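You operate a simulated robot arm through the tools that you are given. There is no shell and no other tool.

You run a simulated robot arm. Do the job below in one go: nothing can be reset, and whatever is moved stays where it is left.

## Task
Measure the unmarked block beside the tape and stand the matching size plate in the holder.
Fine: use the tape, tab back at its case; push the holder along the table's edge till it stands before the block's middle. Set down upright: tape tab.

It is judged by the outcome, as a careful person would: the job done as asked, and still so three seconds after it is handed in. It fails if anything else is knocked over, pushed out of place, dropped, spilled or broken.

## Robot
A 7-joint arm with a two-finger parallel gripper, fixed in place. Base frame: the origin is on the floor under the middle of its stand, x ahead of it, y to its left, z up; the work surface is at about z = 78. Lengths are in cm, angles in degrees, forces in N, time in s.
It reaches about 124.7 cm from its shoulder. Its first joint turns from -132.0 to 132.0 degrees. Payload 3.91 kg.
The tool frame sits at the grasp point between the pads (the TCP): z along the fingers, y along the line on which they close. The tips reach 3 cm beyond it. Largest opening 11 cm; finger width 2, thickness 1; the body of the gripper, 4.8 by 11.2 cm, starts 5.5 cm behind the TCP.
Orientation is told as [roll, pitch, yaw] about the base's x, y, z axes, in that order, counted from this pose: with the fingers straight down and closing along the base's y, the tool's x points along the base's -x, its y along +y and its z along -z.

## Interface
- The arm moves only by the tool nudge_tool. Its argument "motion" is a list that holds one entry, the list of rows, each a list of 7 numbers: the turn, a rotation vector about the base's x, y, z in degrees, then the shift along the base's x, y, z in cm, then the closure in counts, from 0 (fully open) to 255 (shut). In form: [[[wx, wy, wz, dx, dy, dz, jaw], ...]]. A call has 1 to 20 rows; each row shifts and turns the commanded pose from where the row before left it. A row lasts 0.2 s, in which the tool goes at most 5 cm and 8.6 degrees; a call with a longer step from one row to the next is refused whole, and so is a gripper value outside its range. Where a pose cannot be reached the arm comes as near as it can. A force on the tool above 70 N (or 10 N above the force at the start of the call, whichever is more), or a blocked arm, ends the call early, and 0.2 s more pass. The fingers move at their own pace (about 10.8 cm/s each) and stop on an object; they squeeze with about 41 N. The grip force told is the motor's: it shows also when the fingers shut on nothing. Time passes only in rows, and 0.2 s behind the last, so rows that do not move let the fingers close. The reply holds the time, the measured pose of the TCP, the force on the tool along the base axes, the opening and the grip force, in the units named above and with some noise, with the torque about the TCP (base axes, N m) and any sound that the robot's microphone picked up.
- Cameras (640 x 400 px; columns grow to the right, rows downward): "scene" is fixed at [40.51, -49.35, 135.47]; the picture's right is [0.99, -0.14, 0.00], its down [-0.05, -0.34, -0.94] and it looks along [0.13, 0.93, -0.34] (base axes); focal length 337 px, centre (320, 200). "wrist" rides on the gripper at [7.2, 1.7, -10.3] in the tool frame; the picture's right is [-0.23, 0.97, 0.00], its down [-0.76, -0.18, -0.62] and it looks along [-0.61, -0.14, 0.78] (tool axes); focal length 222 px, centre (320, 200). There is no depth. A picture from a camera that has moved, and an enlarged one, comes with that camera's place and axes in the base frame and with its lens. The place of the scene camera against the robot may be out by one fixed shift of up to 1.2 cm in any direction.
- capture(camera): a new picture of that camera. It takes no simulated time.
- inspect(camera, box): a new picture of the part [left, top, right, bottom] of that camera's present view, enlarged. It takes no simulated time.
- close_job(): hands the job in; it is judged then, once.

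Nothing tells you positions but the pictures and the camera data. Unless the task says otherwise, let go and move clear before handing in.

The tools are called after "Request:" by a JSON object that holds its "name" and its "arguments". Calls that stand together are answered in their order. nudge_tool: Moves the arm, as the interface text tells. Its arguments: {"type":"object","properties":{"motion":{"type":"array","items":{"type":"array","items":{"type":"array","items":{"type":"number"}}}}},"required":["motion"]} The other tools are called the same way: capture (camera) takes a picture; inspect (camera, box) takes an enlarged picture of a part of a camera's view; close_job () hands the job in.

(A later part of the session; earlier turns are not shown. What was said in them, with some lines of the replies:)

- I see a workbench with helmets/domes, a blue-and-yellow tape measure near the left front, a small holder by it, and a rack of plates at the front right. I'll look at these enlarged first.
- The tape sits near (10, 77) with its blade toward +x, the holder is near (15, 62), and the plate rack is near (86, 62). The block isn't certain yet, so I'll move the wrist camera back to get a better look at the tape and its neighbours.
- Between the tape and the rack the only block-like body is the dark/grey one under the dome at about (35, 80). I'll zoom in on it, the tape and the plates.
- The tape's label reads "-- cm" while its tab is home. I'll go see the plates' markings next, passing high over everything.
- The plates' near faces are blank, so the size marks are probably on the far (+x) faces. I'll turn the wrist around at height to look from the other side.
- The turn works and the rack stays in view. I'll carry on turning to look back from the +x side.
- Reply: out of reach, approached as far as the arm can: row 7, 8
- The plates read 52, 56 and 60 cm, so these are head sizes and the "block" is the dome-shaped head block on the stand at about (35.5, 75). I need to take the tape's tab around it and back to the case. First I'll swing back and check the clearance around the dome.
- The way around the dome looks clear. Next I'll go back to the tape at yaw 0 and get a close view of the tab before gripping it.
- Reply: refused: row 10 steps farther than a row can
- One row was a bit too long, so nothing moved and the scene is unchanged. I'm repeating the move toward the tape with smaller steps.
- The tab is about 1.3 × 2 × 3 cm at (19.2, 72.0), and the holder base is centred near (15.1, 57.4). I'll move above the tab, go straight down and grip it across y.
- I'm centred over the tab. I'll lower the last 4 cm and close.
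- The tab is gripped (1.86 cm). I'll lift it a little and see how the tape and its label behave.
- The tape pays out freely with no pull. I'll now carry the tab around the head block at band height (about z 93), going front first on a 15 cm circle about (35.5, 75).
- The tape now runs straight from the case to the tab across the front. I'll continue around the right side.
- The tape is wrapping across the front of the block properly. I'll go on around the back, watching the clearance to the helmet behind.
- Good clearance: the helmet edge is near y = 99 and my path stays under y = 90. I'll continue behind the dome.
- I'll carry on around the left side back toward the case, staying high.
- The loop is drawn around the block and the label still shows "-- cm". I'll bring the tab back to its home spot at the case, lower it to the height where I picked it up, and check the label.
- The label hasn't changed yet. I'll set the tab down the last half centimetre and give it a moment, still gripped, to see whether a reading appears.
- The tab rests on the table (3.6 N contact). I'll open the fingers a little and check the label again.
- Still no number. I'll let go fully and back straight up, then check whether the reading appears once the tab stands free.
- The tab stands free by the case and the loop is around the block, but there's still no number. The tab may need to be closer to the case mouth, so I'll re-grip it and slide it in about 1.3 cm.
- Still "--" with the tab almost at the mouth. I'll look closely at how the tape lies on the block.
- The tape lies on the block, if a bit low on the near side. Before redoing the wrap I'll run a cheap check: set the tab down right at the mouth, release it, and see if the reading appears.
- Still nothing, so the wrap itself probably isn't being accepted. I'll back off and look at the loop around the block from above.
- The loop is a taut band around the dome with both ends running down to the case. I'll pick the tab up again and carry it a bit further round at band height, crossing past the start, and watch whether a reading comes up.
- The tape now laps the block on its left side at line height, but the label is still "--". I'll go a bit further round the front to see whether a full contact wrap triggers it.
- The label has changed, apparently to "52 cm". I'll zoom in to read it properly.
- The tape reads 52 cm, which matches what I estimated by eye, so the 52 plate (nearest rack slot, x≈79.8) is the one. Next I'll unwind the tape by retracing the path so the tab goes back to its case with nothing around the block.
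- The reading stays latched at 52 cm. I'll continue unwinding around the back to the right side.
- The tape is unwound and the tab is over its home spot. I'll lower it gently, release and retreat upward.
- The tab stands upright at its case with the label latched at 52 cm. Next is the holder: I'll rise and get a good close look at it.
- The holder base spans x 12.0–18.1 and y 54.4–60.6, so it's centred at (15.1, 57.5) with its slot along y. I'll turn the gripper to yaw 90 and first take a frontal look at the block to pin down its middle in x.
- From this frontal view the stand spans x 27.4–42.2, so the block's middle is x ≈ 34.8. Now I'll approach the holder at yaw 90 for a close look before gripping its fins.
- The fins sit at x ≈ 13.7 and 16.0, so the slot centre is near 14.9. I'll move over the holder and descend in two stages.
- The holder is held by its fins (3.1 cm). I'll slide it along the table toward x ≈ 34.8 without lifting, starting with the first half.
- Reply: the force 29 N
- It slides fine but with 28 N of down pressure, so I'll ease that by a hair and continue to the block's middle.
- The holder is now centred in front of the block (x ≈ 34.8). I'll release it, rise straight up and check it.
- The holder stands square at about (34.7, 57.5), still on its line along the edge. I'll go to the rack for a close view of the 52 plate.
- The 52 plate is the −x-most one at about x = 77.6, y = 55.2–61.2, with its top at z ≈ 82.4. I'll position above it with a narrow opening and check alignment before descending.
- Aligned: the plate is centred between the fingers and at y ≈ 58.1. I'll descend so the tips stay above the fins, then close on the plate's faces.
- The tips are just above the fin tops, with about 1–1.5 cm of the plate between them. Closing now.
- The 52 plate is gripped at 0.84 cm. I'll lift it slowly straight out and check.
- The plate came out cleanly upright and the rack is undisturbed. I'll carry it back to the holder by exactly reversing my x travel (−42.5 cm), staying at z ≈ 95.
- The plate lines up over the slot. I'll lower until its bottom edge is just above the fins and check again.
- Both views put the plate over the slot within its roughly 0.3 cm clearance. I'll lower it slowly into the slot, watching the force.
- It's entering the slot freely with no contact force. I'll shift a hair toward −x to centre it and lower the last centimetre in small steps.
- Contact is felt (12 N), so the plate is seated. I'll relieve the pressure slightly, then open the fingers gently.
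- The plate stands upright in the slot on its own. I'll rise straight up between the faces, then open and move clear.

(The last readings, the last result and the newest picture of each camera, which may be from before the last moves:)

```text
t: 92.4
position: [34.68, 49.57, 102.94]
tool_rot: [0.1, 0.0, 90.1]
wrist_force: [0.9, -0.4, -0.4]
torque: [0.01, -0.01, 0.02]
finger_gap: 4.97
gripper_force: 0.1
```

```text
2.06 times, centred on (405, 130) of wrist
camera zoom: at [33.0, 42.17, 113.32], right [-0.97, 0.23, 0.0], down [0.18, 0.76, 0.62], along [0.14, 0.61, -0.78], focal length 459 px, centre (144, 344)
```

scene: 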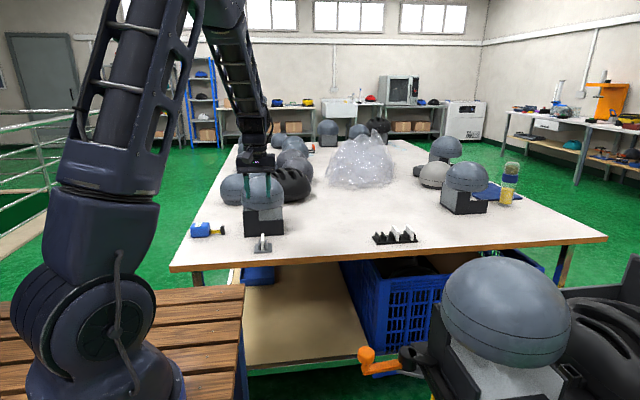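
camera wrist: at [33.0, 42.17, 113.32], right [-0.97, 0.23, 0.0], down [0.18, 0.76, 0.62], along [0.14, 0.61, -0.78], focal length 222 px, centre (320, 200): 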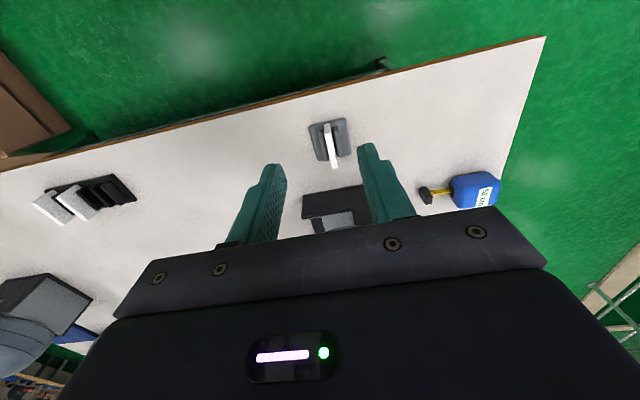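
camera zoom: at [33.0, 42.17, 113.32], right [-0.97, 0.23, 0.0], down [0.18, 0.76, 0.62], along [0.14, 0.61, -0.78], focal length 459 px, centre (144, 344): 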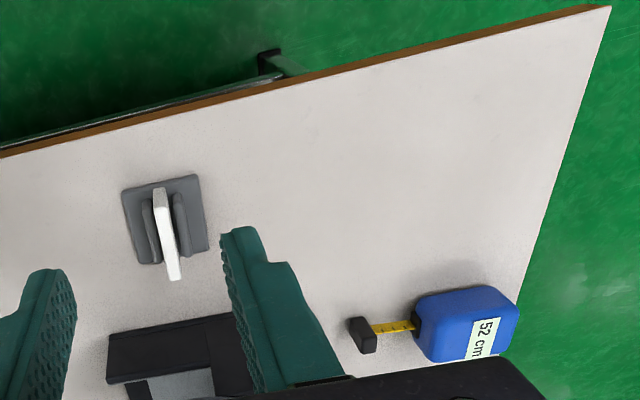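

The 52 plate stands in the holder in front of the block's middle, and the tab stands upright at its case. I'll do a last zoom on the plate, the tab and the rack before handing in.

Request:
{"name": "inspect", "arguments": {"camera": "scene", "box": [250, 225, 290, 255]}}

Request:
{"name": "inspect", "arguments": {"camera": "scene", "box": [185, 215, 245, 250]}}

Request:
{"name": "inspect", "arguments": {"camera": "scene", "box": [365, 215, 425, 255]}}

```text
13.33 times, centred on (270, 240) of scene
camera zoom: at [40.51, -49.35, 135.47], right [0.99, -0.14, 0.0], down [-0.05, -0.34, -0.94], along [0.13, 0.93, -0.34], focal length 4499 px, centre (987, -333)
```

zoom: 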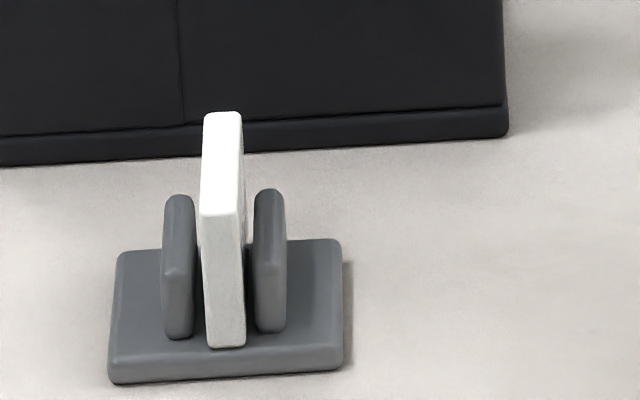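

```text
10.67 times, centred on (215, 232) of scene
camera zoom: at [40.51, -49.35, 135.47], right [0.99, -0.14, 0.0], down [-0.05, -0.34, -0.94], along [0.13, 0.93, -0.34], focal length 3599 px, centre (1440, -147)
```

zoom: 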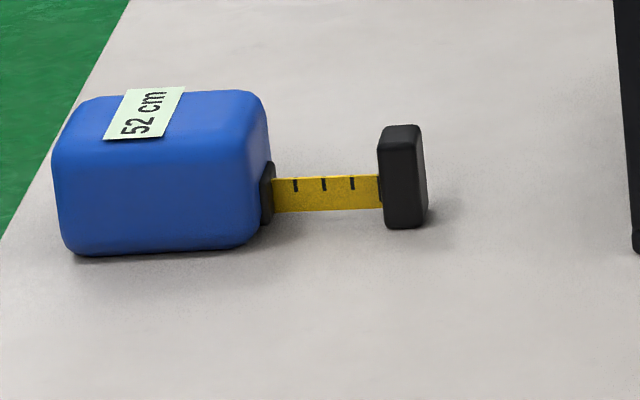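

```text
10.00 times, centred on (395, 235) of scene
camera zoom: at [40.51, -49.35, 135.47], right [0.99, -0.14, 0.0], down [-0.05, -0.34, -0.94], along [0.13, 0.93, -0.34], focal length 3374 px, centre (-430, -150)
```

zoom: 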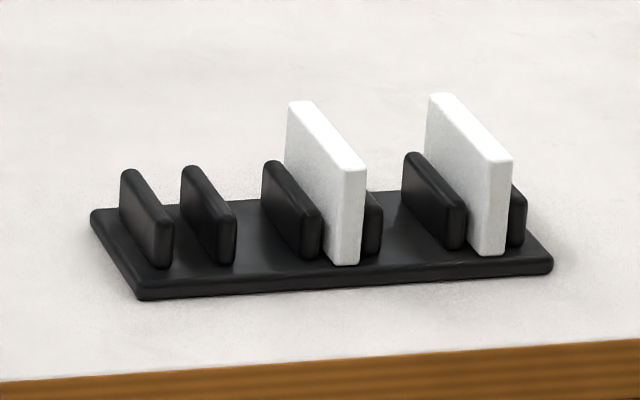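

The tape reads 52 cm, its tab stands upright at the case, and the 52 plate stands upright in the holder before the block's middle. The rack and everything else are undisturbed and the gripper is clear, so I'm handing in.

Request:
{"name": "close_job", "arguments": {}}

```text
The job is handed in.
```

The job is handed in. The block measured 52 cm, and the 52 plate is standing upright in the holder.

- **Measuring:** I took the tape's tab around the dome-shaped head block beside the tape. The label only gave a number once the tape overlapped itself by part of a second lap; it then read 52 cm and kept that reading. I unwound the tape and set the tab down upright, back where it started at its case.
- **Holder:** I slid the holder about 20 cm along the table's edge, gripped by its fins and without lifting it. Its middle is now at about x = 34.8, in line with the block's middle to within roughly 0.2 cm.
- **Plate:** I read the 52 marking on the plate in the rack, and I didn't see its marked face again after moving it. The other two plates are still in the rack.

In the last pictures nothing else had been moved or knocked over, and the gripper was clear.
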